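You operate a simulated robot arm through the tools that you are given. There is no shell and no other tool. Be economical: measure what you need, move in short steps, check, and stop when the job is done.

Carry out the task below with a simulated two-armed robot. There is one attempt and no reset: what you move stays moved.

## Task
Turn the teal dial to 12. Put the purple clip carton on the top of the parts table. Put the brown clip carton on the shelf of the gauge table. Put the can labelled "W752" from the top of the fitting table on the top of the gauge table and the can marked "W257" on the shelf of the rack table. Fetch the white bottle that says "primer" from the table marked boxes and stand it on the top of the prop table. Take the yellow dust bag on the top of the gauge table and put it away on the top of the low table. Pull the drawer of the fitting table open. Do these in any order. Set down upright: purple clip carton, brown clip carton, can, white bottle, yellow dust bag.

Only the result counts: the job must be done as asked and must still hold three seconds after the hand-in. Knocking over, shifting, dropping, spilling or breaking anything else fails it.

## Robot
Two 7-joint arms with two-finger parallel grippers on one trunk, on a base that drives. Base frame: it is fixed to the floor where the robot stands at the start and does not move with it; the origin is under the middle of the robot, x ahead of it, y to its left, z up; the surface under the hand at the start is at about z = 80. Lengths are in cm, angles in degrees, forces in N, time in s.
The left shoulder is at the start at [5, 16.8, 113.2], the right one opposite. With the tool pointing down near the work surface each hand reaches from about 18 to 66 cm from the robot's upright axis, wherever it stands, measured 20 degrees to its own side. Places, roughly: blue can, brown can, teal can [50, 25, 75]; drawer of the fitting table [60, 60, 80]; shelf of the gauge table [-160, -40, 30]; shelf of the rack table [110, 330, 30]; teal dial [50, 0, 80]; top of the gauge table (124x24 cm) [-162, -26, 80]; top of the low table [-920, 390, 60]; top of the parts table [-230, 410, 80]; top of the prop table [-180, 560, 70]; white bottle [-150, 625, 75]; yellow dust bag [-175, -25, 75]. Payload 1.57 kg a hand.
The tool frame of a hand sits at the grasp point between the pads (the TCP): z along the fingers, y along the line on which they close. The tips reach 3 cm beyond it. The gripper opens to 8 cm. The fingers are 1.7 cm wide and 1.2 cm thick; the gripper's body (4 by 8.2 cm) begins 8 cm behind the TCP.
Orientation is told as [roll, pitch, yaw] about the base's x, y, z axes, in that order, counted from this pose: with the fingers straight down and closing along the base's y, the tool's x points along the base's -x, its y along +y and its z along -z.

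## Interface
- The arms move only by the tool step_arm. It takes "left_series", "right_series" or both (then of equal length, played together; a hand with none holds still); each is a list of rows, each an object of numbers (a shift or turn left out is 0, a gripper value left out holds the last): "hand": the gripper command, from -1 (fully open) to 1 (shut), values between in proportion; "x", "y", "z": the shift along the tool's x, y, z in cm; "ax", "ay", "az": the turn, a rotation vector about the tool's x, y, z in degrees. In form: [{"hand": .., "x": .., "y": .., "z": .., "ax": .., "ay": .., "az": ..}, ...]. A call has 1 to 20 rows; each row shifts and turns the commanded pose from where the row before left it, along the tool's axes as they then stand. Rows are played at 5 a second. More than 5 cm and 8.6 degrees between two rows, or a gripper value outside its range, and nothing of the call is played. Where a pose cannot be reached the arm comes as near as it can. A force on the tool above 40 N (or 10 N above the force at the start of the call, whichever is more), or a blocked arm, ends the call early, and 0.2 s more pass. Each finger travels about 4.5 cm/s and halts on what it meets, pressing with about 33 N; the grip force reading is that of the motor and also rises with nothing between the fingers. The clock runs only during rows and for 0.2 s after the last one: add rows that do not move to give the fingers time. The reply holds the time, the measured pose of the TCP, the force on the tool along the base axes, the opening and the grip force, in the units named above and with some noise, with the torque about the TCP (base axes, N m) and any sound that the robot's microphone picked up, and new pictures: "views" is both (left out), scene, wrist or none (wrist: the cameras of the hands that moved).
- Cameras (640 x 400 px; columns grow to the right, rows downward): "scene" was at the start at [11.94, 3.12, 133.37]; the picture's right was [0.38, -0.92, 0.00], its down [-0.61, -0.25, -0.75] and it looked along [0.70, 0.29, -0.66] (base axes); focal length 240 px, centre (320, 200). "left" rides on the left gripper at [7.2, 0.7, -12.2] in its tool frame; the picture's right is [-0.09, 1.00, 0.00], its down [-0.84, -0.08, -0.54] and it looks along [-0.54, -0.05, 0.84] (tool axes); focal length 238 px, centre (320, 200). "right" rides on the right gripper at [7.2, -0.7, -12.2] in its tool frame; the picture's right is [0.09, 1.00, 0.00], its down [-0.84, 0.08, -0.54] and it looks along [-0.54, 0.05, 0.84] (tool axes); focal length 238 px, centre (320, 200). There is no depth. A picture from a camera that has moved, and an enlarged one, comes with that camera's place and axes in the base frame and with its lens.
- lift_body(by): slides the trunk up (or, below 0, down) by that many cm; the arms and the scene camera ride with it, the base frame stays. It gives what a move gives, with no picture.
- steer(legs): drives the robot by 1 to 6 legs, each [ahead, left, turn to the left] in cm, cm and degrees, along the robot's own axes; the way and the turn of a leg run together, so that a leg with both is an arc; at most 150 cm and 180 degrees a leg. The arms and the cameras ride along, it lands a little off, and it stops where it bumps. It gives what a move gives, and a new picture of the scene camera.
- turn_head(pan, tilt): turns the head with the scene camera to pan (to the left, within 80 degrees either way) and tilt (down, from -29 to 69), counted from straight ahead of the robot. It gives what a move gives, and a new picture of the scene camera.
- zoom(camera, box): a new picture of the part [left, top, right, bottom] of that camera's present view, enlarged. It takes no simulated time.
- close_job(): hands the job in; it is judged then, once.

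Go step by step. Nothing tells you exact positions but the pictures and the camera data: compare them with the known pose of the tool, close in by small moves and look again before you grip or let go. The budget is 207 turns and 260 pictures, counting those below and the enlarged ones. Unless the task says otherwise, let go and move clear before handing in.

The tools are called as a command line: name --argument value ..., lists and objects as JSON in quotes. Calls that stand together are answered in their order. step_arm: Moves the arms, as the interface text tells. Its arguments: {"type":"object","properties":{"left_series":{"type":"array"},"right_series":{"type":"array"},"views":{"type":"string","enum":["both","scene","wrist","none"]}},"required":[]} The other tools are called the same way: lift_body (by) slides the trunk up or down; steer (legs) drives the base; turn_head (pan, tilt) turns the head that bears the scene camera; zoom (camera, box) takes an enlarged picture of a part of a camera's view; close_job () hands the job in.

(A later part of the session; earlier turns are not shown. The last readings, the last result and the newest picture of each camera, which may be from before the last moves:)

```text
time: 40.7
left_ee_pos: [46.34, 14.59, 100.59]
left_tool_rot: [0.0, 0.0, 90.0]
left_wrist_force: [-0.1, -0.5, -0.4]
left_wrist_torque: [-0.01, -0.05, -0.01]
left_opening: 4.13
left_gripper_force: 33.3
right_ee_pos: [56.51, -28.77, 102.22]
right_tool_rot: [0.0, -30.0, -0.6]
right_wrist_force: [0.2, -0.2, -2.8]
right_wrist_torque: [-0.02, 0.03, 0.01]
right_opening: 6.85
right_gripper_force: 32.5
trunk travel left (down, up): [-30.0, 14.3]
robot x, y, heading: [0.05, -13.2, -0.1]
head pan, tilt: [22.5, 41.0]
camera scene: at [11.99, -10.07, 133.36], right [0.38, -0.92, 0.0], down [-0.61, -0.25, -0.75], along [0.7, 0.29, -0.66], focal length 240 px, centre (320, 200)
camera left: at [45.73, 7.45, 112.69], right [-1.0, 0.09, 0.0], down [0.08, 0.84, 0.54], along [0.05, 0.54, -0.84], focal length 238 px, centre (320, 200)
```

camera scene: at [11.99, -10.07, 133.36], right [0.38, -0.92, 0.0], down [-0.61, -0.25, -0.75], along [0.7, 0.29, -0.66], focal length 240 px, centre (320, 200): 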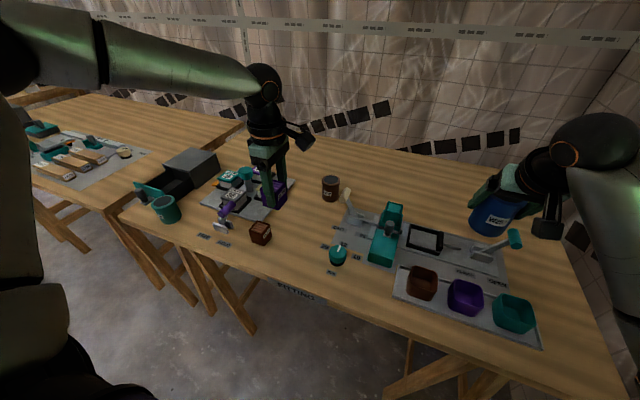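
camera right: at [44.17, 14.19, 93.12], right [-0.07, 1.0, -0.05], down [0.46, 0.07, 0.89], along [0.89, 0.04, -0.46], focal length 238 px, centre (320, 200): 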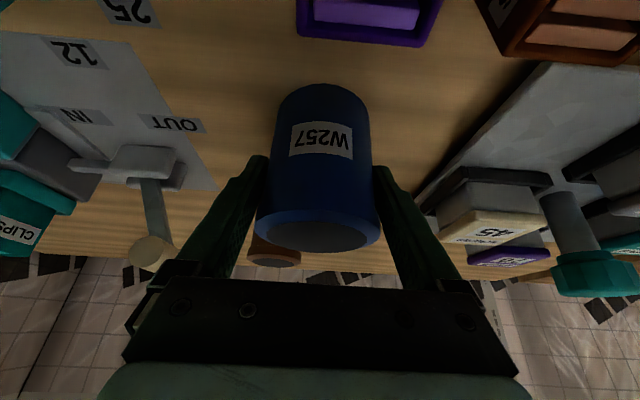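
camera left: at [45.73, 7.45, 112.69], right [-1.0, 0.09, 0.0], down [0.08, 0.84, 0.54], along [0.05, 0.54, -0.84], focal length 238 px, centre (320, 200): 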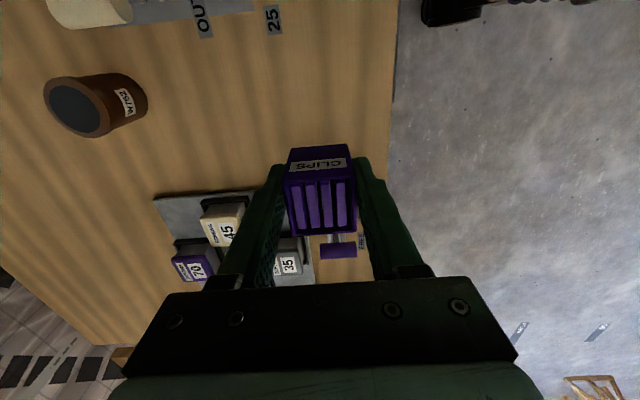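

Both items are held. I'll back away 35 cm and look around to plan the route.

steer --legs '[[-35, 0, 0]]'

turn_head --pan 70 --tilt 15

turn_head --pan -70 --tilt 15

```text
time: 43.0
left_ee_pos: [11.44, 15.03, 100.56]
left_tool_rot: [-0.1, 0.0, 90.5]
left_wrist_force: [-0.4, -0.1, -0.6]
left_wrist_torque: [0.04, -0.03, -0.02]
left_opening: 4.14
left_gripper_force: 33.2
right_ee_pos: [21.85, -28.4, 102.14]
right_tool_rot: [0.0, -30.1, 0.0]
right_wrist_force: [0.1, 0.2, -3.4]
right_wrist_torque: [0.02, 0.0, -0.03]
right_opening: 6.85
right_gripper_force: 32.6
trunk travel left (down, up): [-30.0, 14.3]
robot x, y, heading: [-34.72, -13.44, 0.5]
head pan, tilt: [22.5, 41.0]
camera scene: at [-22.88, -10.06, 133.37], right [0.39, -0.92, 0.0], down [-0.6, -0.26, -0.75], along [0.69, 0.29, -0.66], focal length 240 px, centre (320, 200)
```

scene: 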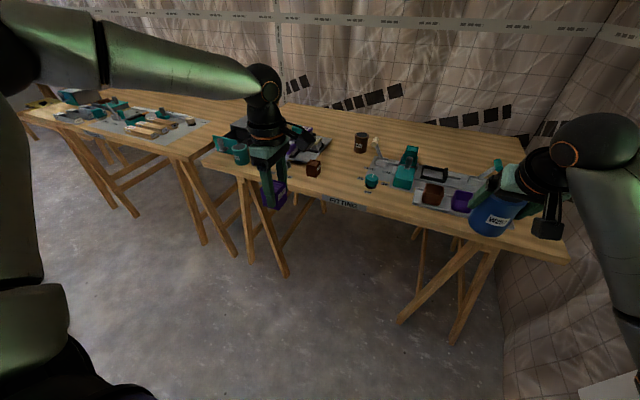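

```text
time: 44.1
left_ee_pos: [11.43, 14.95, 100.58]
left_tool_rot: [0.0, 0.0, 90.5]
left_wrist_force: [0.0, -0.4, -1.0]
left_wrist_torque: [-0.03, 0.0, 0.0]
left_opening: 4.15
left_gripper_force: 33.3
right_ee_pos: [21.78, -28.47, 102.08]
right_tool_rot: [0.0, -30.0, -0.1]
right_wrist_force: [0.8, 0.7, -2.2]
right_wrist_torque: [-0.01, 0.01, 0.02]
right_opening: 6.87
right_gripper_force: 32.9
trunk travel left (down, up): [-30.0, 14.3]
robot x, y, heading: [-34.97, -13.14, 0.3]
head pan, tilt: [70.0, 15.0]
camera scene: at [-27.46, -4.55, 137.47], right [0.94, -0.34, 0.0], down [-0.09, -0.24, -0.97], along [0.32, 0.91, -0.26], focal length 240 px, centre (320, 200)
```

scene: 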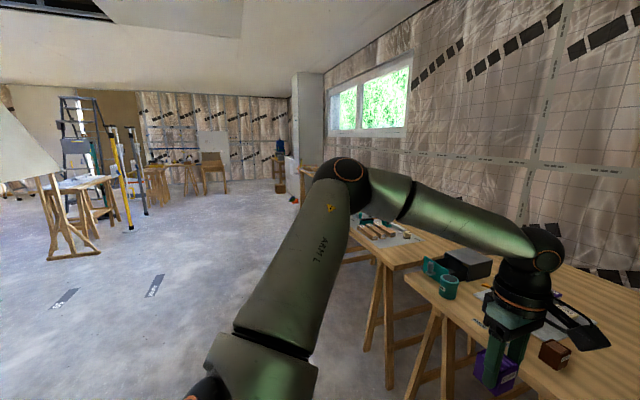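

```text
time: 46.3
left_ee_pos: [11.4, 15.01, 100.47]
left_tool_rot: [0.0, -0.1, 90.5]
left_wrist_force: [0.0, -0.1, -1.1]
left_wrist_torque: [-0.01, 0.02, 0.02]
left_opening: 4.16
left_gripper_force: 33.2
right_ee_pos: [21.73, -28.44, 102.17]
right_tool_rot: [0.1, -29.9, 0.0]
right_wrist_force: [0.5, -0.1, -3.4]
right_wrist_torque: [0.02, 0.0, 0.0]
right_opening: 6.86
right_gripper_force: 32.8
trunk travel left (down, up): [-30.0, 14.3]
robot x, y, heading: [-34.87, -13.25, 0.4]
head pan, tilt: [-70.0, 15.0]
camera scene: at [-27.33, -22.1, 137.47], right [-0.94, -0.35, 0.0], down [-0.09, 0.24, -0.97], along [0.34, -0.91, -0.26], focal length 240 px, centre (320, 200)
```

scene: 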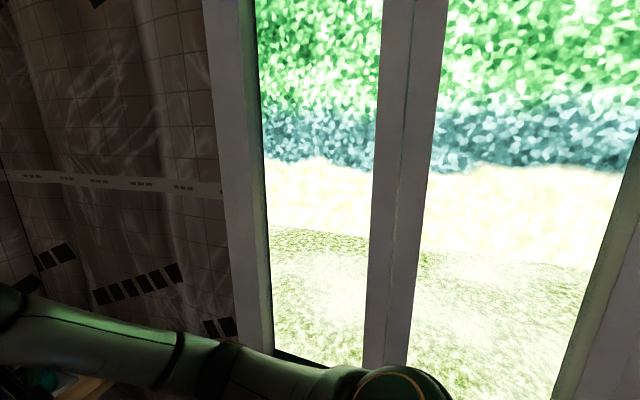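

The left side is open floor. I'll turn 90° left and look ahead.

steer --legs '[[0, 0, 90]]'

turn_head --pan 0 --tilt 12

turn_head --pan 60 --tilt 12

```text
time: 50.6
left_ee_pos: [-64.56, 31.95, 100.59]
left_tool_rot: [0.0, 0.0, -177.5]
left_wrist_force: [1.0, -0.2, -1.0]
left_wrist_torque: [-0.03, 0.02, -0.02]
left_opening: 4.12
left_gripper_force: 33.6
right_ee_pos: [-21.63, 43.82, 102.17]
right_tool_rot: [0.0, -29.9, 91.9]
right_wrist_force: [-0.1, -0.3, -2.6]
right_wrist_torque: [0.0, -0.03, 0.0]
right_opening: 6.85
right_gripper_force: 32.6
trunk travel left (down, up): [-30.0, 14.3]
robot x, y, heading: [-34.88, -13.38, 92.5]
head pan, tilt: [-70.0, 15.0]
camera scene: at [-26.17, -5.79, 137.48], right [0.38, -0.92, 0.0], down [-0.24, -0.1, -0.97], along [0.89, 0.37, -0.26], focal length 240 px, centre (320, 200)
```

scene: 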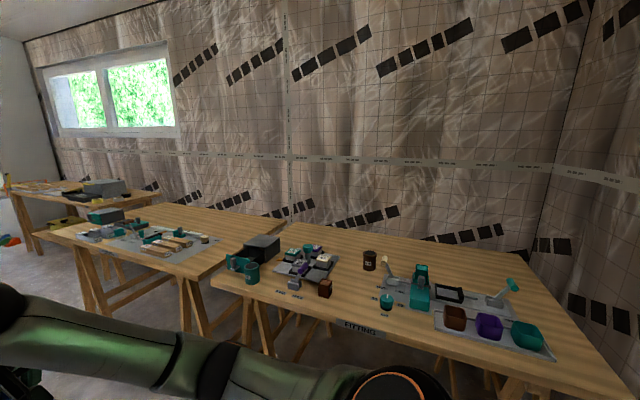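

```text
time: 52.0
left_ee_pos: [-64.61, 31.89, 100.55]
left_tool_rot: [0.0, -0.1, -177.5]
left_wrist_force: [0.1, -0.9, -1.2]
left_wrist_torque: [0.02, -0.04, 0.01]
left_opening: 4.15
left_gripper_force: 32.8
right_ee_pos: [-21.5, 43.7, 101.99]
right_tool_rot: [-0.1, -30.0, 91.9]
right_wrist_force: [0.2, -0.1, -3.3]
right_wrist_torque: [-0.03, 0.01, 0.0]
right_opening: 6.84
right_gripper_force: 32.8
trunk travel left (down, up): [-30.0, 14.3]
robot x, y, heading: [-34.97, -13.14, 92.2]
head pan, tilt: [0.0, 12.0]
camera scene: at [-35.18, -0.03, 137.96], right [1.0, 0.04, 0.0], down [0.01, -0.21, -0.98], along [-0.04, 0.98, -0.21], focal length 240 px, centre (320, 200)
```

scene: 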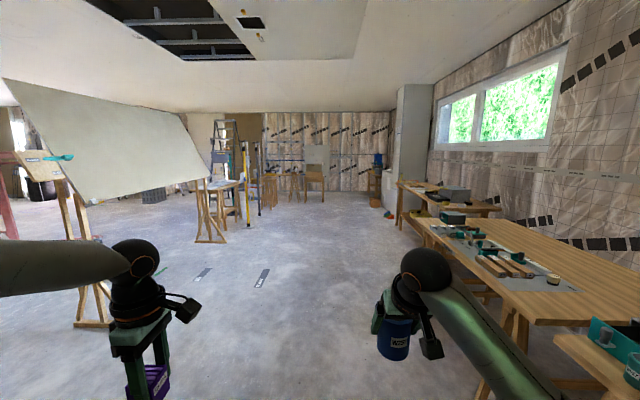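

```text
time: 53.3
left_ee_pos: [-64.66, 31.91, 100.62]
left_tool_rot: [0.0, 0.0, -177.5]
left_wrist_force: [0.7, 0.0, -1.0]
left_wrist_torque: [-0.01, 0.01, 0.01]
left_opening: 4.13
left_gripper_force: 32.9
right_ee_pos: [-21.48, 43.8, 102.08]
right_tool_rot: [0.0, -30.0, 91.8]
right_wrist_force: [-0.3, 0.1, -3.2]
right_wrist_torque: [-0.04, 0.0, 0.01]
right_opening: 6.87
right_gripper_force: 33.3
trunk travel left (down, up): [-30.0, 14.3]
robot x, y, heading: [-34.74, -13.3, 92.7]
head pan, tilt: [60.0, 12.0]
camera scene: at [-43.05, -5.02, 137.96], right [0.46, 0.89, 0.0], down [0.18, -0.1, -0.98], along [-0.87, 0.45, -0.21], focal length 240 px, centre (320, 200)
```

scene: 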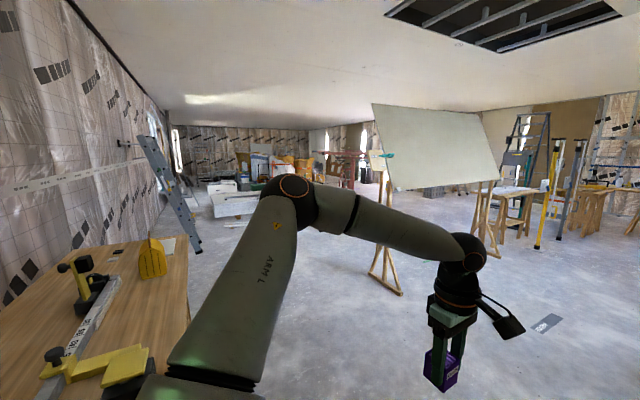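

The way along +y is clear, and the rack table is the third one on the window wall. I'll drive there and turn to face it.

steer --legs '[[150, 0, 0], [150, 0, 0], [45, 0, 0], [0, 0, -92]]'

turn_head --pan 0 --tilt 25

```text
time: 74.0
left_ee_pos: [-12.77, 358.09, 100.52]
left_tool_rot: [0.0, 0.2, 91.6]
left_wrist_force: [-0.4, -0.5, -0.4]
left_wrist_torque: [0.01, 0.0, 0.0]
left_opening: 4.14
left_gripper_force: 33.0
right_ee_pos: [-1.52, 314.87, 102.18]
right_tool_rot: [0.1, -30.0, 1.0]
right_wrist_force: [-0.4, 0.1, -2.1]
right_wrist_torque: [0.03, -0.01, -0.02]
right_opening: 6.84
right_gripper_force: 33.1
trunk travel left (down, up): [-30.0, 14.3]
robot x, y, heading: [-58.37, 328.91, 1.5]
head pan, tilt: [60.0, 12.0]
camera scene: at [-49.73, 337.11, 137.96], right [0.88, -0.48, 0.0], down [-0.1, -0.18, -0.98], along [0.47, 0.86, -0.21], focal length 240 px, centre (320, 200)
```

scene: 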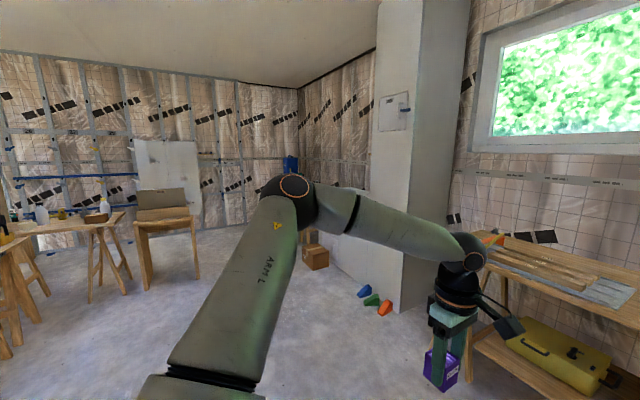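

```text
time: 75.3
left_ee_pos: [-12.65, 357.99, 100.54]
left_tool_rot: [-0.1, 0.0, 91.6]
left_wrist_force: [0.0, 0.1, -0.7]
left_wrist_torque: [-0.03, 0.04, 0.01]
left_opening: 4.14
left_gripper_force: 32.8
right_ee_pos: [-1.43, 314.88, 102.1]
right_tool_rot: [0.0, -30.0, 1.0]
right_wrist_force: [-0.4, -0.1, -3.0]
right_wrist_torque: [-0.02, 0.0, -0.02]
right_opening: 6.86
right_gripper_force: 32.7
trunk travel left (down, up): [-30.0, 14.3]
robot x, y, heading: [-58.13, 329.21, 1.4]
head pan, tilt: [0.0, 25.0]
camera scene: at [-44.97, 329.18, 135.85], right [0.03, -1.0, 0.0], down [-0.42, -0.01, -0.91], along [0.91, 0.03, -0.42], focal length 240 px, centre (320, 200)
```

scene: 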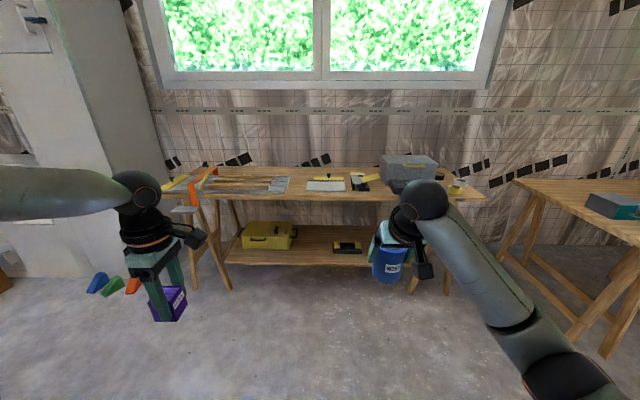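

The rack shelf front edge is near x 81. There's free space at about y 326–347 between the yellow case and the small tool. I'll line up so the right hand can reach there, still clear of the table.

steer --legs '[[0, 19, -1.4], [50, 0, 0]]'

lift_body --by -29

```text
time: 80.0
left_ee_pos: [36.93, 376.5, 100.5]
left_tool_rot: [0.0, 0.0, 90.9]
left_wrist_force: [0.5, 0.7, -1.5]
left_wrist_torque: [-0.04, -0.03, -0.01]
left_opening: 4.11
left_gripper_force: 33.5
right_ee_pos: [47.7, 333.33, 102.13]
right_tool_rot: [0.0, -29.9, 0.1]
right_wrist_force: [0.5, 0.2, -2.4]
right_wrist_torque: [-0.02, 0.02, 0.0]
right_opening: 6.85
right_gripper_force: 32.9
trunk travel left (down, up): [-30.0, 14.3]
robot x, y, heading: [-9.1, 348.21, 0.8]
head pan, tilt: [0.0, 25.0]
camera scene: at [4.31, 348.13, 135.84], right [0.01, -1.0, 0.0], down [-0.42, -0.01, -0.91], along [0.91, 0.01, -0.42], focal length 240 px, centre (320, 200)
```

scene: 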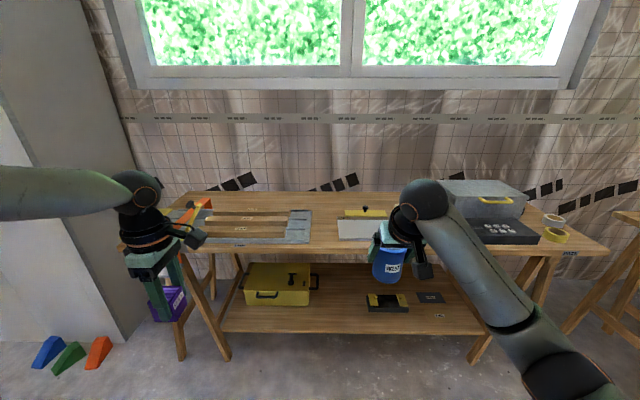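

```text
time: 83.0
left_ee_pos: [36.91, 376.56, 71.54]
left_tool_rot: [-0.1, 0.0, 90.8]
left_wrist_force: [0.4, -0.3, -1.1]
left_wrist_torque: [-0.02, 0.01, 0.0]
left_opening: 4.15
left_gripper_force: 32.5
right_ee_pos: [47.47, 333.19, 73.17]
right_tool_rot: [0.1, -30.0, 0.3]
right_wrist_force: [0.2, 1.0, -2.4]
right_wrist_torque: [0.0, 0.03, 0.02]
right_opening: 6.85
right_gripper_force: 33.4
trunk travel left (down, up): [-1.0, 43.3]
robot x, y, heading: [-9.3, 347.63, 0.9]
head pan, tilt: [0.0, 25.0]
```

Trunk is down. I'll raise the left hand with the purple carton above table height and lower the right hand to shelf height, still in front of the table.

step_arm --left_series '[{"z": -4}, {"z": -4}, {"z": -4}, {"z": -4}, {"z": -4}, {"z": -4}, {"z": -4}, {"z": -4}, {}]' --right_series '[{"z": 3.13, "x": 3.08}, {"z": 3.13, "x": 3.08}, {"z": 3.13, "x": 3.08}, {"z": 3.13, "x": 3.08}, {"z": 3.13, "x": 3.08}, {"z": 3.13, "x": 3.08}, {"z": 3.13, "x": 3.08}, {"z": 3.13, "x": 3.08}, {}]' --views "both"

```text
time: 85.0
left_ee_pos: [33.42, 377.89, 97.81]
left_tool_rot: [-0.1, -0.1, 90.9]
left_wrist_force: [-0.1, -0.3, -1.1]
left_wrist_torque: [-0.02, 0.0, 0.0]
left_opening: 4.12
left_gripper_force: 33.1
left hand out of reach, approached as far as the arm can: row 6, 7, 8
right_ee_pos: [39.07, 333.17, 39.26]
right_tool_rot: [0.0, -29.9, 0.2]
right_wrist_force: [0.0, -0.2, -3.2]
right_wrist_torque: [-0.02, 0.0, -0.02]
right_opening: 6.84
right_gripper_force: 33.5
trunk travel left (down, up): [-1.0, 43.3]
robot x, y, heading: [-9.26, 348.35, 1.0]
head pan, tilt: [0.0, 25.0]
camera scene: at [4.26, 348.13, 106.85], right [0.01, -1.0, 0.0], down [-0.42, -0.01, -0.91], along [0.91, 0.01, -0.42], focal length 240 px, centre (320, 200)
camera right: at [26.81, 332.44, 46.04], right [-0.08, 1.0, -0.05], down [0.45, 0.08, 0.89], along [0.89, 0.05, -0.46], focal length 238 px, centre (320, 200)
camera left: at [32.79, 370.65, 109.84], right [-1.0, 0.08, 0.0], down [0.06, 0.84, 0.54], along [0.04, 0.54, -0.84], focal length 238 px, centre (320, 200)
```

scene: 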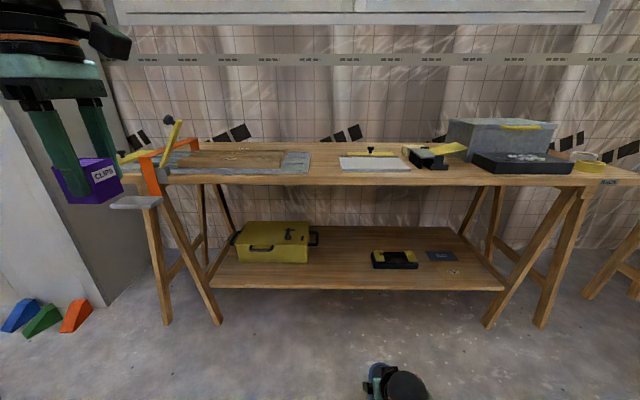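
right: 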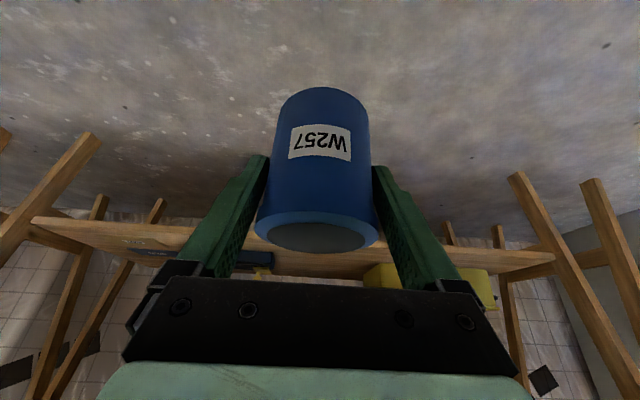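
left: 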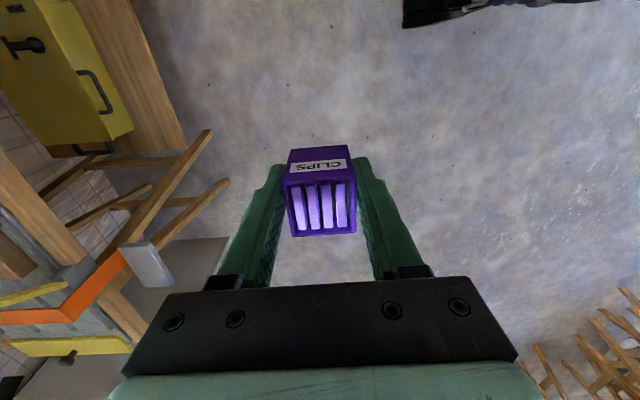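

The path looks right. I'll pull the left hand back so it stays in front of the table, then drive in partway.

step_arm --left_series '[{"y": 4}, {"y": 4}, {"y": 4}, {}]' --views "none"

steer --legs '[[38, 0, 0]]'

zoom --camera "right" --box '[0, 0, 640, 400]'

```text
time: 86.0
left_ee_pos: [21.28, 377.36, 97.9]
left_tool_rot: [0.0, 0.0, 90.9]
left_wrist_force: [0.1, 0.3, -1.0]
left_wrist_torque: [-0.01, 0.02, 0.0]
left_opening: 4.14
left_gripper_force: 32.6
right_ee_pos: [38.94, 333.04, 39.06]
right_tool_rot: [0.0, -30.0, 0.2]
right_wrist_force: [-0.2, -0.2, -2.7]
right_wrist_torque: [0.0, 0.02, -0.01]
right_opening: 6.84
right_gripper_force: 33.6
trunk travel left (down, up): [-1.0, 43.3]
robot x, y, heading: [-9.23, 348.36, 0.6]
head pan, tilt: [0.0, 25.0]
```

```text
time: 88.4
left_ee_pos: [58.83, 378.24, 97.87]
left_tool_rot: [-0.1, 0.0, 91.1]
left_wrist_force: [-0.3, -0.3, -0.9]
left_wrist_torque: [-0.02, -0.01, 0.01]
left_opening: 4.16
left_gripper_force: 33.1
right_ee_pos: [76.68, 333.97, 39.14]
right_tool_rot: [0.0, -29.9, 0.5]
right_wrist_force: [-0.7, -1.4, -1.7]
right_wrist_torque: [0.03, 0.04, -0.01]
right_opening: 6.86
right_gripper_force: 32.4
trunk travel left (down, up): [-1.0, 43.3]
robot x, y, heading: [28.59, 348.64, 1.1]
head pan, tilt: [0.0, 25.0]
camera scene: at [41.86, 348.79, 106.85], right [0.02, -1.0, 0.0], down [-0.42, -0.01, -0.91], along [0.91, 0.02, -0.42], focal length 240 px, centre (320, 200)
```

scene: 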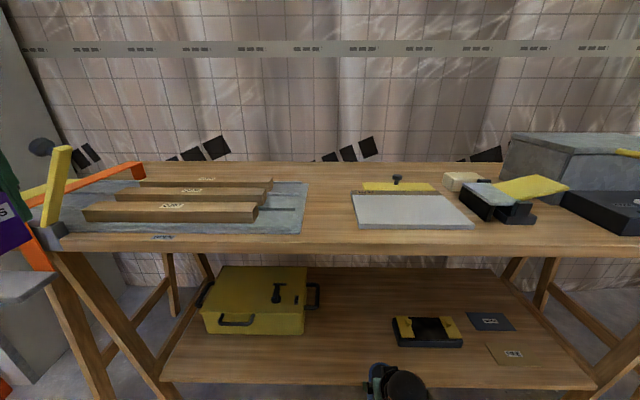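

```text
1.00 times, centred on (320, 200) of right (not enlarged: the box is as wide or as high as the picture)
camera zoom: at [64.51, 333.2, 46.08], right [-0.09, 0.99, -0.05], down [0.45, 0.08, 0.89], along [0.89, 0.06, -0.46], focal length 238 px, centre (320, 200)
```

zoom: 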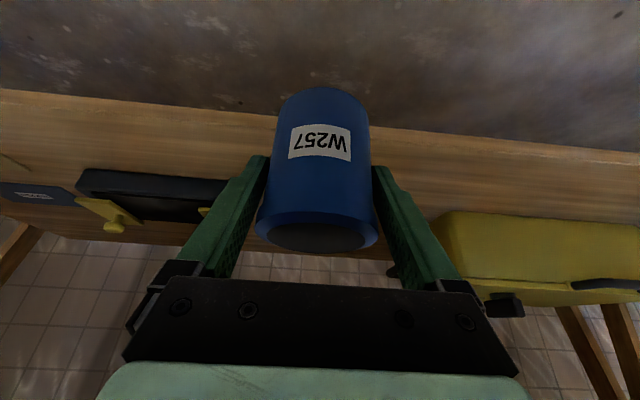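

Clear on both sides. I'll shift the can 2 cm left, drive the last 14 cm, then lower.

step_arm --right_series '[{"y": 2}, {}]' --views "none"

steer --legs '[[14, 0, 0]]'

step_arm --right_series '[{"z": 1.3, "x": 0.75}, {"z": 0.6, "x": 0.35}, {}]' --views "wrist"

```text
time: 89.0
left_ee_pos: [58.73, 378.31, 97.97]
left_tool_rot: [-0.2, 0.0, 91.1]
left_wrist_force: [0.7, -0.4, -1.5]
left_wrist_torque: [0.0, 0.02, 0.0]
left_opening: 4.17
left_gripper_force: 32.9
right_ee_pos: [76.77, 335.81, 39.15]
right_tool_rot: [0.1, -29.9, 0.5]
right_wrist_force: [0.2, -0.3, -2.9]
right_wrist_torque: [-0.05, 0.03, 0.04]
right_opening: 6.84
right_gripper_force: 32.4
trunk travel left (down, up): [-1.0, 43.3]
robot x, y, heading: [28.6, 348.08, 1.3]
head pan, tilt: [0.0, 25.0]
```

```text
time: 90.3
left_ee_pos: [72.64, 378.41, 97.9]
left_tool_rot: [0.0, 0.0, 91.3]
left_wrist_force: [-0.5, 0.1, -0.9]
left_wrist_torque: [0.01, 0.0, 0.04]
left_opening: 4.16
left_gripper_force: 33.6
right_ee_pos: [90.62, 336.13, 39.07]
right_tool_rot: [-0.1, -29.8, 0.4]
right_wrist_force: [-0.4, -0.8, -2.5]
right_wrist_torque: [0.01, 0.04, -0.01]
right_opening: 6.88
right_gripper_force: 33.2
trunk travel left (down, up): [-1.0, 43.3]
robot x, y, heading: [41.82, 348.54, 0.9]
head pan, tilt: [0.0, 25.0]
camera scene: at [55.75, 349.03, 106.85], right [0.02, -1.0, 0.0], down [-0.42, -0.01, -0.91], along [0.91, 0.02, -0.42], focal length 240 px, centre (320, 200)
```

scene: 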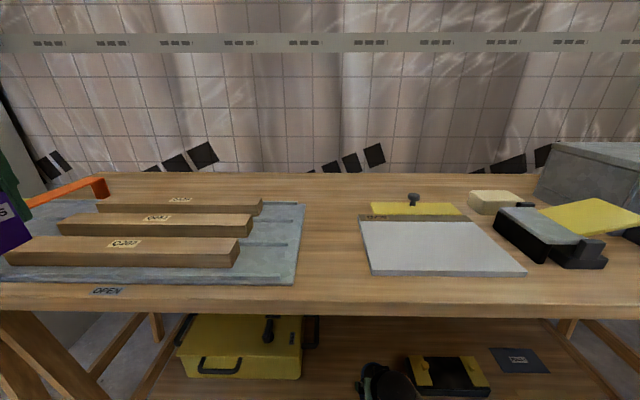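

```text
time: 91.1
left_ee_pos: [72.57, 378.34, 98.13]
left_tool_rot: [-0.2, -0.1, 91.1]
left_wrist_force: [-0.4, -0.3, -0.9]
left_wrist_torque: [-0.05, 0.01, 0.03]
left_opening: 4.12
left_gripper_force: 33.3
right_ee_pos: [91.21, 335.21, 37.35]
right_tool_rot: [-0.7, -30.4, 0.4]
right_wrist_force: [0.2, 0.3, -2.1]
right_wrist_torque: [0.0, -0.03, 0.02]
right_opening: 6.85
right_gripper_force: 33.0
trunk travel left (down, up): [-1.0, 43.3]
robot x, y, heading: [42.29, 348.96, 0.8]
head pan, tilt: [0.0, 25.0]
camera right: at [78.85, 334.72, 44.12], right [-0.08, 1.0, -0.06], down [0.45, 0.09, 0.89], along [0.89, 0.05, -0.45], focal length 238 px, centre (320, 200)
```

right: 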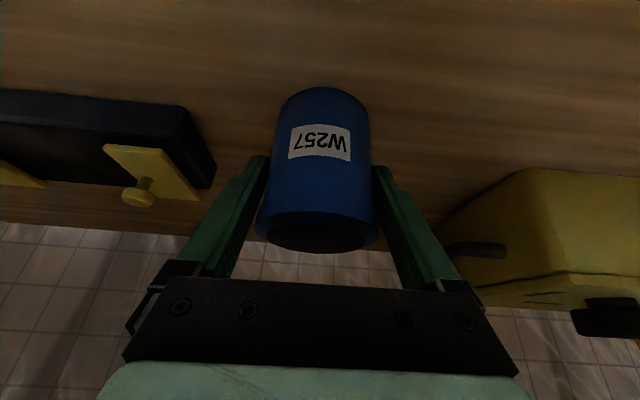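

No contact yet. I'll lower in small steps until the shelf takes the weight.

step_arm --right_series '[{"z": 0.43, "x": 0.25}, {"z": 0.43, "x": 0.25}, {}]' --views "none"

```text
time: 91.9
left_ee_pos: [72.57, 378.15, 98.05]
left_tool_rot: [-0.1, -0.1, 91.1]
left_wrist_force: [-0.7, -0.2, -0.6]
left_wrist_torque: [-0.01, 0.02, 0.0]
left_opening: 4.14
left_gripper_force: 33.4
right_ee_pos: [91.53, 334.57, 36.32]
right_tool_rot: [-1.0, -30.7, 0.2]
right_wrist_force: [0.1, 0.1, -1.9]
right_wrist_torque: [-0.02, 0.0, -0.02]
right_opening: 6.84
right_gripper_force: 32.7
trunk travel left (down, up): [-1.0, 43.3]
robot x, y, heading: [42.26, 348.82, 1.0]
head pan, tilt: [0.0, 25.0]
```

The hand is drifting slightly in y and roll, so something may be touching the arm. I'll look.

turn_head --pan -25 --tilt 60

```text
time: 92.9
left_ee_pos: [72.66, 378.28, 98.12]
left_tool_rot: [-0.1, -0.2, 91.1]
left_wrist_force: [-0.3, -0.1, -0.5]
left_wrist_torque: [-0.01, 0.01, 0.02]
left_opening: 4.15
left_gripper_force: 33.0
right_ee_pos: [91.41, 334.58, 36.25]
right_tool_rot: [-1.0, -30.6, 0.2]
right_wrist_force: [-0.1, 0.4, -2.8]
right_wrist_torque: [0.03, 0.05, 0.0]
right_opening: 6.85
right_gripper_force: 33.2
trunk travel left (down, up): [-1.0, 43.3]
robot x, y, heading: [42.41, 348.83, 0.9]
head pan, tilt: [-25.0, 60.0]
camera scene: at [52.65, 345.98, 101.83], right [-0.41, -0.91, 0.0], down [-0.79, 0.35, -0.5], along [0.46, -0.2, -0.87], focal length 240 px, centre (320, 200)
```

scene: 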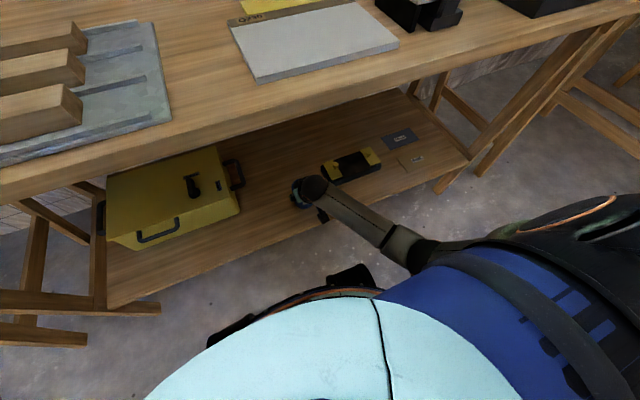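

The arm is nearly folded near the body, not touching the table. I'll use the trunk for the last few millimetres.

lift_body --by -0.5

```text
time: 93.4
left_ee_pos: [72.69, 378.23, 97.48]
left_tool_rot: [-0.1, -0.2, 91.1]
left_wrist_force: [0.3, -0.6, -2.1]
left_wrist_torque: [-0.01, 0.02, 0.01]
left_opening: 4.12
left_gripper_force: 32.9
right_ee_pos: [91.39, 334.61, 35.74]
right_tool_rot: [-1.0, -30.8, 0.1]
right_wrist_force: [0.1, -0.6, -2.9]
right_wrist_torque: [0.02, 0.03, 0.02]
right_opening: 6.87
right_gripper_force: 32.6
trunk travel left (down, up): [-0.5, 43.8]
robot x, y, heading: [42.34, 349.0, 1.1]
head pan, tilt: [-25.0, 60.0]
```

step_arm --right_series '[{"z": 0.35, "x": 0.2, "ax": 0.8, "ay": 0.6}, {"z": 0.26, "x": 0.15}, {}]' --views "wrist"

```text
time: 94.2
left_ee_pos: [72.5, 378.2, 97.74]
left_tool_rot: [-0.4, -0.3, 91.1]
left_wrist_force: [0.6, -0.7, -1.4]
left_wrist_torque: [-0.01, -0.01, 0.01]
left_opening: 4.16
left_gripper_force: 33.0
right_ee_pos: [91.53, 333.55, 35.37]
right_tool_rot: [-2.3, -30.4, 0.1]
right_wrist_force: [-5.2, 3.3, 13.6]
right_wrist_torque: [0.64, 0.33, 0.15]
right_opening: 6.85
right_gripper_force: 33.2
trunk travel left (down, up): [-0.5, 43.8]
robot x, y, heading: [42.31, 349.01, 0.9]
head pan, tilt: [-25.0, 60.0]
camera right: at [79.2, 333.48, 42.11], right [-0.06, 0.99, -0.08], down [0.45, 0.1, 0.89], along [0.89, 0.02, -0.45], focal length 238 px, centre (320, 200)
```

right: 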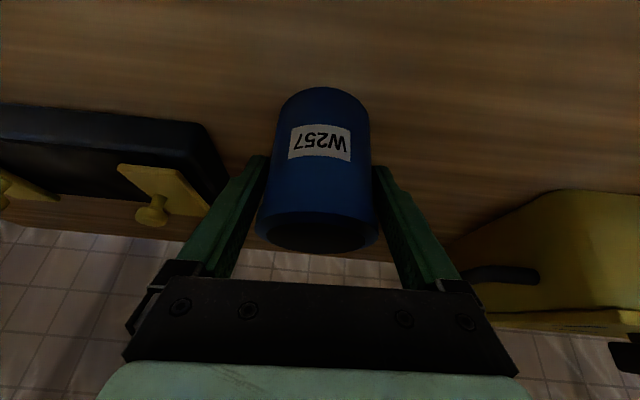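

Contact with the shelf. I'll take out the small roll, then release gently and check the fingers' clearance.

step_arm --right_series '[{"ax": -2.2, "z": -0.2}, {}, {"hand": 0.05}, {"hand": -0.4}, {"hand": -0.7}, {}]' --views "wrist"

```text
time: 95.6
left_ee_pos: [72.7, 378.18, 97.41]
left_tool_rot: [0.0, -0.2, 91.1]
left_wrist_force: [0.1, 0.8, -1.2]
left_wrist_torque: [-0.01, -0.03, 0.0]
left_opening: 4.14
left_gripper_force: 32.4
right_ee_pos: [91.42, 334.24, 35.29]
right_tool_rot: [0.5, -30.1, 0.1]
right_wrist_force: [-0.2, 0.3, -0.6]
right_wrist_torque: [-0.03, 0.01, 0.02]
right_opening: 6.9
right_gripper_force: 0.3
trunk travel left (down, up): [-0.5, 43.8]
robot x, y, heading: [42.45, 348.82, 1.0]
head pan, tilt: [-25.0, 60.0]
camera right: at [79.21, 333.66, 42.14], right [-0.09, 1.0, -0.04], down [0.45, 0.07, 0.89], along [0.89, 0.06, -0.46], focal length 238 px, centre (320, 200)
```

right: 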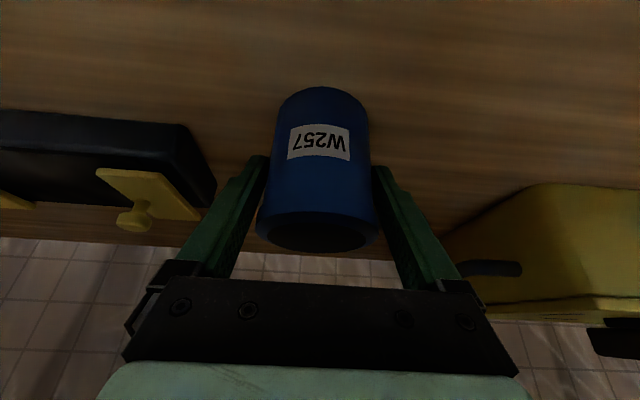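

The opening is just at the can's width. I'll open fully and withdraw along the tool axis.

step_arm --right_series '[{"hand": -1}, {"hand": -1}, {}]' --views "wrist"

```text
time: 96.4
left_ee_pos: [72.82, 378.1, 97.53]
left_tool_rot: [0.1, -0.2, 91.2]
left_wrist_force: [-0.2, 0.7, -1.2]
left_wrist_torque: [-0.01, 0.02, -0.01]
left_opening: 4.13
left_gripper_force: 33.0
right_ee_pos: [91.39, 334.35, 35.15]
right_tool_rot: [0.4, -30.0, 0.1]
right_wrist_force: [-0.8, 0.4, 0.2]
right_wrist_torque: [0.0, -0.04, 0.02]
right_opening: 8.02
right_gripper_force: 0.2
trunk travel left (down, up): [-0.5, 43.8]
robot x, y, heading: [42.25, 348.83, 0.7]
head pan, tilt: [-25.0, 60.0]
camera right: at [79.17, 333.66, 42.11], right [-0.09, 1.0, -0.04], down [0.45, 0.07, 0.89], along [0.89, 0.06, -0.46], focal length 238 px, centre (320, 200)
```

right: 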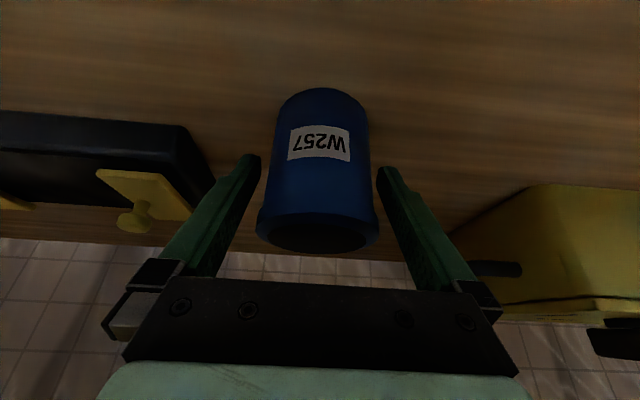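

Clear on both sides. I'll drive straight back so the arm shape doesn't change.

steer --legs '[[-14, 0, 0]]'

zoom --camera "right" --box '[0, 0, 640, 400]'

```text
time: 97.8
left_ee_pos: [58.99, 377.95, 97.34]
left_tool_rot: [0.1, -0.3, 91.3]
left_wrist_force: [-0.4, -0.4, -0.8]
left_wrist_torque: [-0.01, -0.04, 0.0]
left_opening: 4.15
left_gripper_force: 33.2
right_ee_pos: [77.76, 334.18, 35.14]
right_tool_rot: [0.4, -29.9, 0.2]
right_wrist_force: [-0.9, -1.0, 0.2]
right_wrist_torque: [-0.03, 0.02, -0.02]
right_opening: 8.0
right_gripper_force: 0.1
trunk travel left (down, up): [-0.5, 43.8]
robot x, y, heading: [28.92, 348.46, 1.0]
head pan, tilt: [-25.0, 60.0]
camera scene: at [39.2, 345.63, 101.31], right [-0.41, -0.91, 0.0], down [-0.79, 0.35, -0.5], along [0.45, -0.2, -0.87], focal length 240 px, centre (320, 200)
```

scene: 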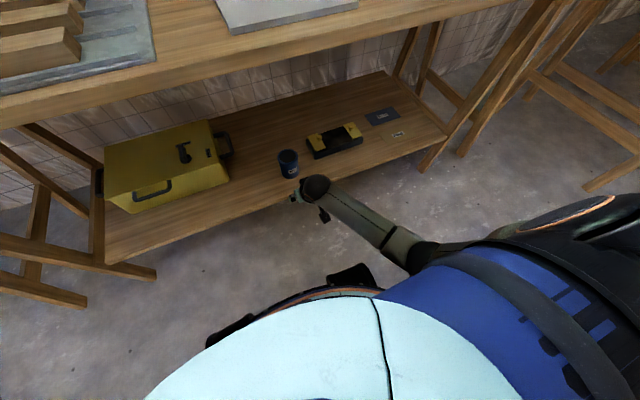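

```text
1.00 times, centred on (320, 200) of right (not enlarged: the box is as wide or as high as the picture)
camera zoom: at [65.53, 333.45, 42.07], right [-0.09, 1.0, -0.04], down [0.45, 0.08, 0.89], along [0.89, 0.06, -0.46], focal length 238 px, centre (320, 200)
```

zoom: 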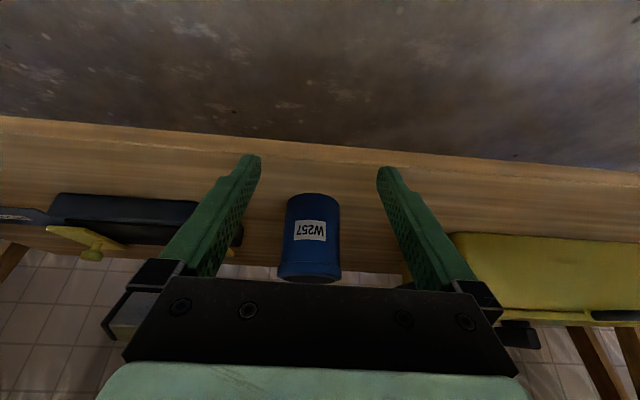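

W257 stands upright on the rack shelf. I'll back off, raise the trunk, and turn toward the parts table.

steer --legs '[[-60, 0, 0]]'

lift_body --by 29.5

step_arm --right_series '[{"z": -4.3, "x": -2.5}, {"z": -4.3, "x": -2.5}, {"z": -4.3, "x": -2.5}, {"z": -4.3, "x": -2.5}, {"z": -4.3, "x": -2.5}, {"z": -4.3, "x": -2.5}, {"z": -3, "x": -1.5}, {"ay": 7.5}, {"ay": 7.5}, {"ay": 7.5}, {"ay": 7.5}]' --left_series '[{}, {}, {}, {}, {}, {}, {"z": 4}, {"z": 4}, {"z": 4}, {"z": 4}, {}]' --views "none"

steer --legs '[[0, 0, 160]]'

turn_head --pan 0 --tilt 20

```text
time: 101.2
left_ee_pos: [-1.18, 376.88, 97.42]
left_tool_rot: [-0.1, -0.1, 91.1]
left_wrist_force: [-0.2, -0.3, -0.8]
left_wrist_torque: [-0.01, 0.0, 0.04]
left_opening: 4.14
left_gripper_force: 33.1
right_ee_pos: [17.42, 332.83, 35.35]
right_tool_rot: [0.2, -30.1, 0.1]
right_wrist_force: [0.0, 0.0, 0.4]
right_wrist_torque: [0.01, 0.0, 0.03]
right_opening: 8.0
right_gripper_force: 0.0
trunk travel left (down, up): [-0.5, 43.8]
robot x, y, heading: [-31.81, 348.02, 0.9]
head pan, tilt: [-25.0, 60.0]
camera scene: at [-21.27, 344.73, 101.34], right [-0.41, -0.91, 0.0], down [-0.79, 0.35, -0.5], along [0.46, -0.2, -0.87], focal length 240 px, centre (320, 200)
```

scene: 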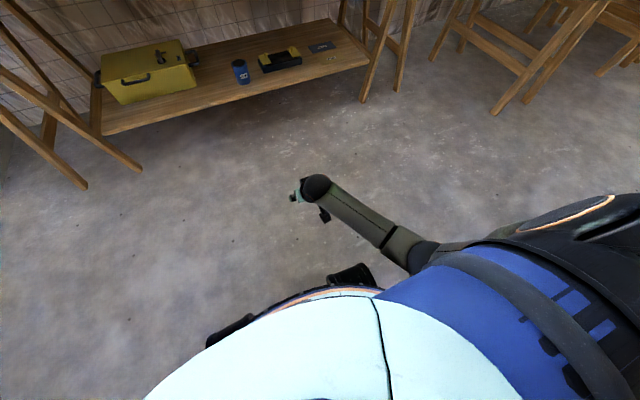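

```text
time: 104.1
left_ee_pos: [-1.23, 377.08, 127.02]
left_tool_rot: [0.0, 0.0, 90.9]
left_wrist_force: [0.7, 0.4, -1.2]
left_wrist_torque: [-0.01, 0.0, 0.02]
left_opening: 4.13
left_gripper_force: 32.9
right_ee_pos: [17.47, 332.78, 64.82]
right_tool_rot: [0.1, -30.1, 0.1]
right_wrist_force: [-0.4, 1.1, -0.4]
right_wrist_torque: [-0.02, -0.01, 0.02]
right_opening: 8.02
right_gripper_force: 0.0
trunk travel left (down, up): [-30.0, 14.3]
robot x, y, heading: [-31.43, 347.67, 1.0]
head pan, tilt: [-25.0, 60.0]
```

```text
time: 106.5
left_ee_pos: [-1.2, 376.78, 110.8]
left_tool_rot: [-0.1, 0.1, 91.1]
left_wrist_force: [0.5, -0.1, -0.9]
left_wrist_torque: [0.04, 0.02, -0.03]
left_opening: 4.15
left_gripper_force: 32.7
right_ee_pos: [17.14, 332.83, 98.03]
right_tool_rot: [0.0, 0.0, 0.1]
right_wrist_force: [0.5, -1.5, 1.0]
right_wrist_torque: [-0.02, 0.02, 0.01]
right_opening: 8.01
right_gripper_force: 0.0
trunk travel left (down, up): [-30.0, 14.3]
robot x, y, heading: [-31.44, 347.4, 0.7]
head pan, tilt: [-25.0, 60.0]
```

```text
time: 113.5
left_ee_pos: [-69.82, 329.95, 110.98]
left_tool_rot: [-0.1, 0.0, -108.1]
left_wrist_force: [0.5, 0.8, -1.5]
left_wrist_torque: [0.02, 0.0, -0.02]
left_opening: 4.14
left_gripper_force: 33.5
right_ee_pos: [-72.83, 377.5, 97.98]
right_tool_rot: [0.0, 0.0, 161.1]
right_wrist_force: [-0.6, 0.9, -0.3]
right_wrist_torque: [-0.01, -0.04, 0.03]
right_opening: 8.02
right_gripper_force: 0.1
trunk travel left (down, up): [-30.0, 14.3]
robot x, y, heading: [-31.75, 347.48, 161.8]
head pan, tilt: [-25.0, 60.0]
camera scene: at [-40.09, 353.3, 130.85], right [0.68, 0.73, 0.0], down [0.63, -0.59, -0.5], along [-0.36, 0.34, -0.87], focal length 240 px, centre (320, 200)
```

scene: 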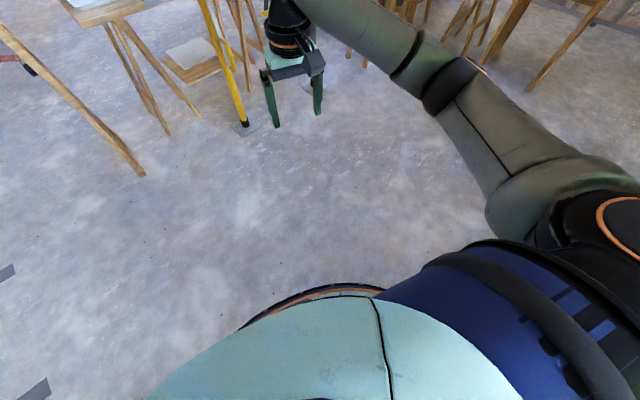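

```text
time: 114.6
left_ee_pos: [-69.78, 329.84, 110.9]
left_tool_rot: [0.0, 0.0, -108.1]
left_wrist_force: [0.8, -0.3, -1.0]
left_wrist_torque: [0.01, 0.01, 0.04]
left_opening: 4.13
left_gripper_force: 33.1
right_ee_pos: [-72.91, 377.5, 97.95]
right_tool_rot: [0.0, -0.1, 161.1]
right_wrist_force: [-0.1, 0.3, 0.2]
right_wrist_torque: [0.0, -0.01, -0.03]
right_opening: 8.0
right_gripper_force: 0.0
trunk travel left (down, up): [-30.0, 14.3]
robot x, y, heading: [-31.31, 347.77, 162.3]
head pan, tilt: [0.0, 20.0]
camera scene: at [-44.08, 351.65, 136.66], right [0.31, 0.95, 0.0], down [0.33, -0.11, -0.94], along [-0.89, 0.29, -0.34], focal length 240 px, centre (320, 200)
```

scene: 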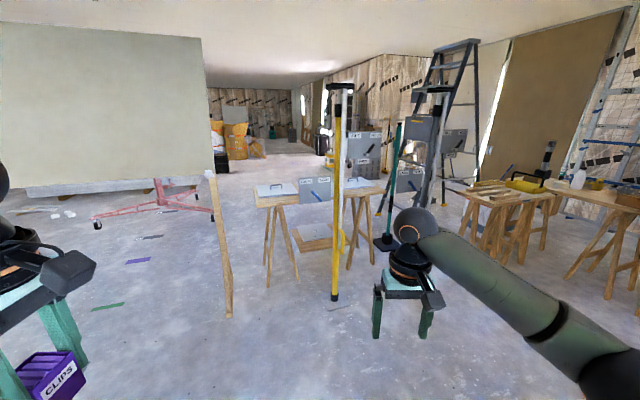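

The small table ahead should be the parts table, with a yellow prop post in front of it. I'll zoom in.

zoom --camera "scene" --box '[220, 130, 460, 310]'

zoom --camera "scene" --box '[440, 130, 640, 280]'

```text
2.22 times, centred on (340, 220) of scene
camera zoom: at [-44.08, 351.65, 136.66], right [0.31, 0.95, 0.0], down [0.33, -0.11, -0.94], along [-0.89, 0.29, -0.34], focal length 534 px, centre (276, 156)
```

zoom: 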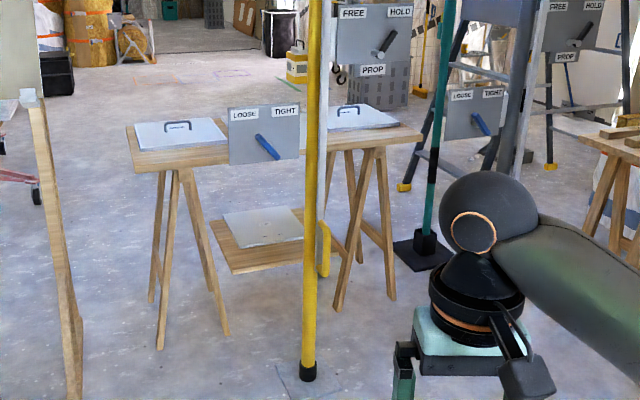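

```text
2.67 times, centred on (540, 205) of scene
camera zoom: at [-44.08, 351.65, 136.66], right [0.31, 0.95, 0.0], down [0.33, -0.11, -0.94], along [-0.89, 0.29, -0.34], focal length 641 px, centre (-267, 187)
```

zoom: 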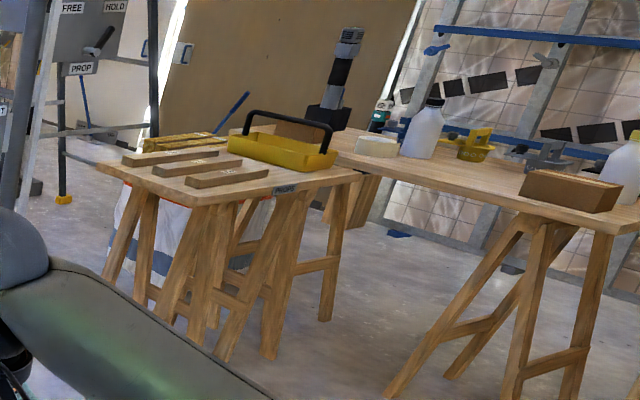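

The parts table spans about x -240..-189, y 357..453, with a post standing at its front middle. I'll approach its right half (y about 435) facing -x.

steer --legs '[[0, 0, 18], [60, -100, 0], [35, 0, 0]]'

turn_head --pan 10 --tilt 40

```text
time: 126.5
left_ee_pos: [-157.19, 417.86, 110.79]
left_tool_rot: [-0.1, 0.1, -89.8]
left_wrist_force: [0.3, -0.5, -0.2]
left_wrist_torque: [0.03, 0.0, 0.04]
left_opening: 4.16
left_gripper_force: 33.3
right_ee_pos: [-175.02, 462.2, 98.11]
right_tool_rot: [0.1, 0.0, 179.3]
right_wrist_force: [-0.5, -0.7, 0.1]
right_wrist_torque: [0.02, 0.0, 0.03]
right_opening: 8.0
right_gripper_force: 0.1
trunk travel left (down, up): [-30.0, 14.3]
robot x, y, heading: [-126.31, 446.46, -180.0]
head pan, tilt: [0.0, 20.0]
camera scene: at [-139.59, 446.6, 136.65], right [0.0, 1.0, 0.0], down [0.34, 0.0, -0.94], along [-0.94, 0.0, -0.34], focal length 240 px, centre (320, 200)
```

scene: 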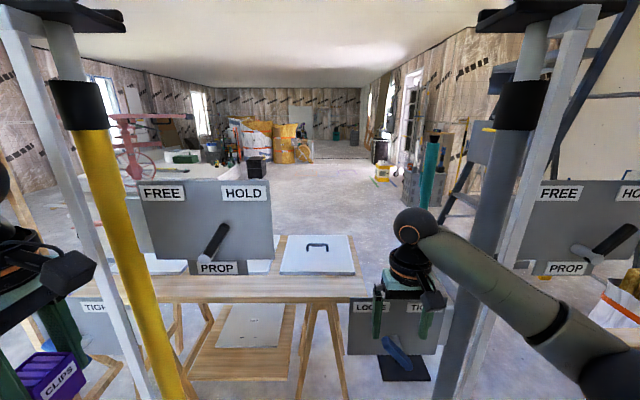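

```text
time: 127.3
left_ee_pos: [-157.14, 417.84, 110.78]
left_tool_rot: [-0.2, 0.0, -89.7]
left_wrist_force: [0.3, 1.0, -0.1]
left_wrist_torque: [0.03, 0.02, -0.02]
left_opening: 4.13
left_gripper_force: 33.4
right_ee_pos: [-174.87, 462.2, 97.98]
right_tool_rot: [0.1, -0.2, 179.2]
right_wrist_force: [-1.0, 1.4, 0.9]
right_wrist_torque: [-0.03, 0.0, 0.0]
right_opening: 8.04
right_gripper_force: 0.0
trunk travel left (down, up): [-30.0, 14.3]
robot x, y, heading: [-126.27, 446.53, -180.0]
head pan, tilt: [10.0, 40.0]
camera scene: at [-138.6, 445.13, 133.53], right [-0.17, 0.98, 0.0], down [0.63, 0.11, -0.77], along [-0.75, -0.13, -0.64], focal length 240 px, centre (320, 200)
```

scene: 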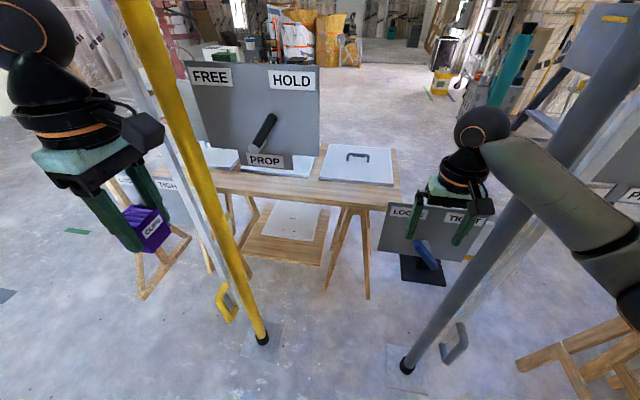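

Two posts stand in front of the table with a 70 cm gap between them. I'll zoom in on the tabletop to find a free spot.

zoom --camera "scene" --box '[180, 130, 420, 280]'

turn_head --pan 40 --tilt 35

```text
2.67 times, centred on (300, 205) of scene
camera zoom: at [-138.6, 445.13, 133.53], right [-0.17, 0.98, 0.0], down [0.63, 0.11, -0.77], along [-0.75, -0.13, -0.64], focal length 641 px, centre (373, 187)
```

zoom: 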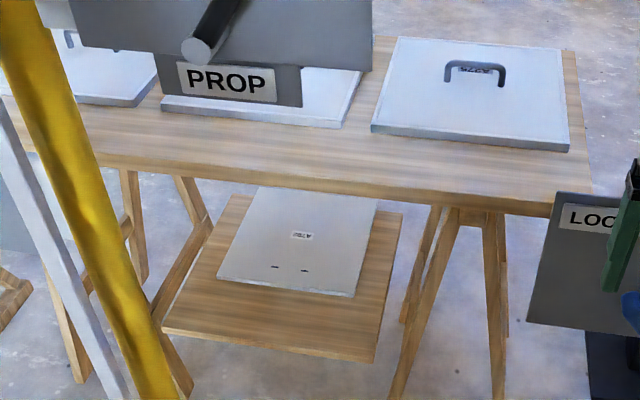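

```text
time: 128.3
left_ee_pos: [-157.21, 418.0, 110.9]
left_tool_rot: [-0.1, 0.1, -89.8]
left_wrist_force: [1.0, -0.5, -0.9]
left_wrist_torque: [0.02, 0.0, -0.03]
left_opening: 4.14
left_gripper_force: 33.1
right_ee_pos: [-175.04, 462.21, 98.05]
right_tool_rot: [0.0, -0.1, 179.2]
right_wrist_force: [-0.8, 0.7, 0.5]
right_wrist_torque: [0.0, -0.05, 0.0]
right_opening: 7.99
right_gripper_force: 0.1
trunk travel left (down, up): [-30.0, 14.3]
robot x, y, heading: [-126.33, 446.35, -179.9]
head pan, tilt: [40.0, 35.0]
camera scene: at [-136.97, 440.95, 134.28], right [-0.64, 0.77, 0.0], down [0.44, 0.37, -0.82], along [-0.63, -0.53, -0.57], focal length 240 px, centre (320, 200)
```

scene: 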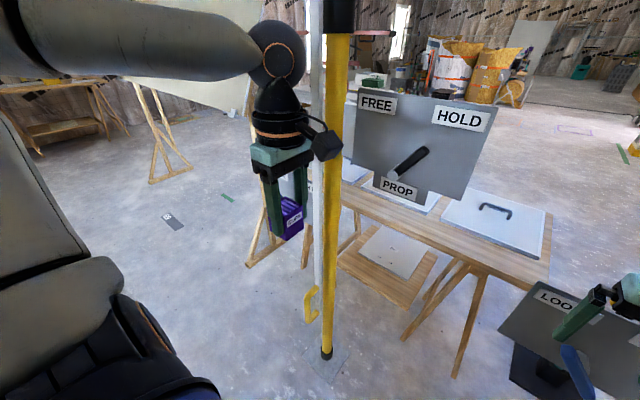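

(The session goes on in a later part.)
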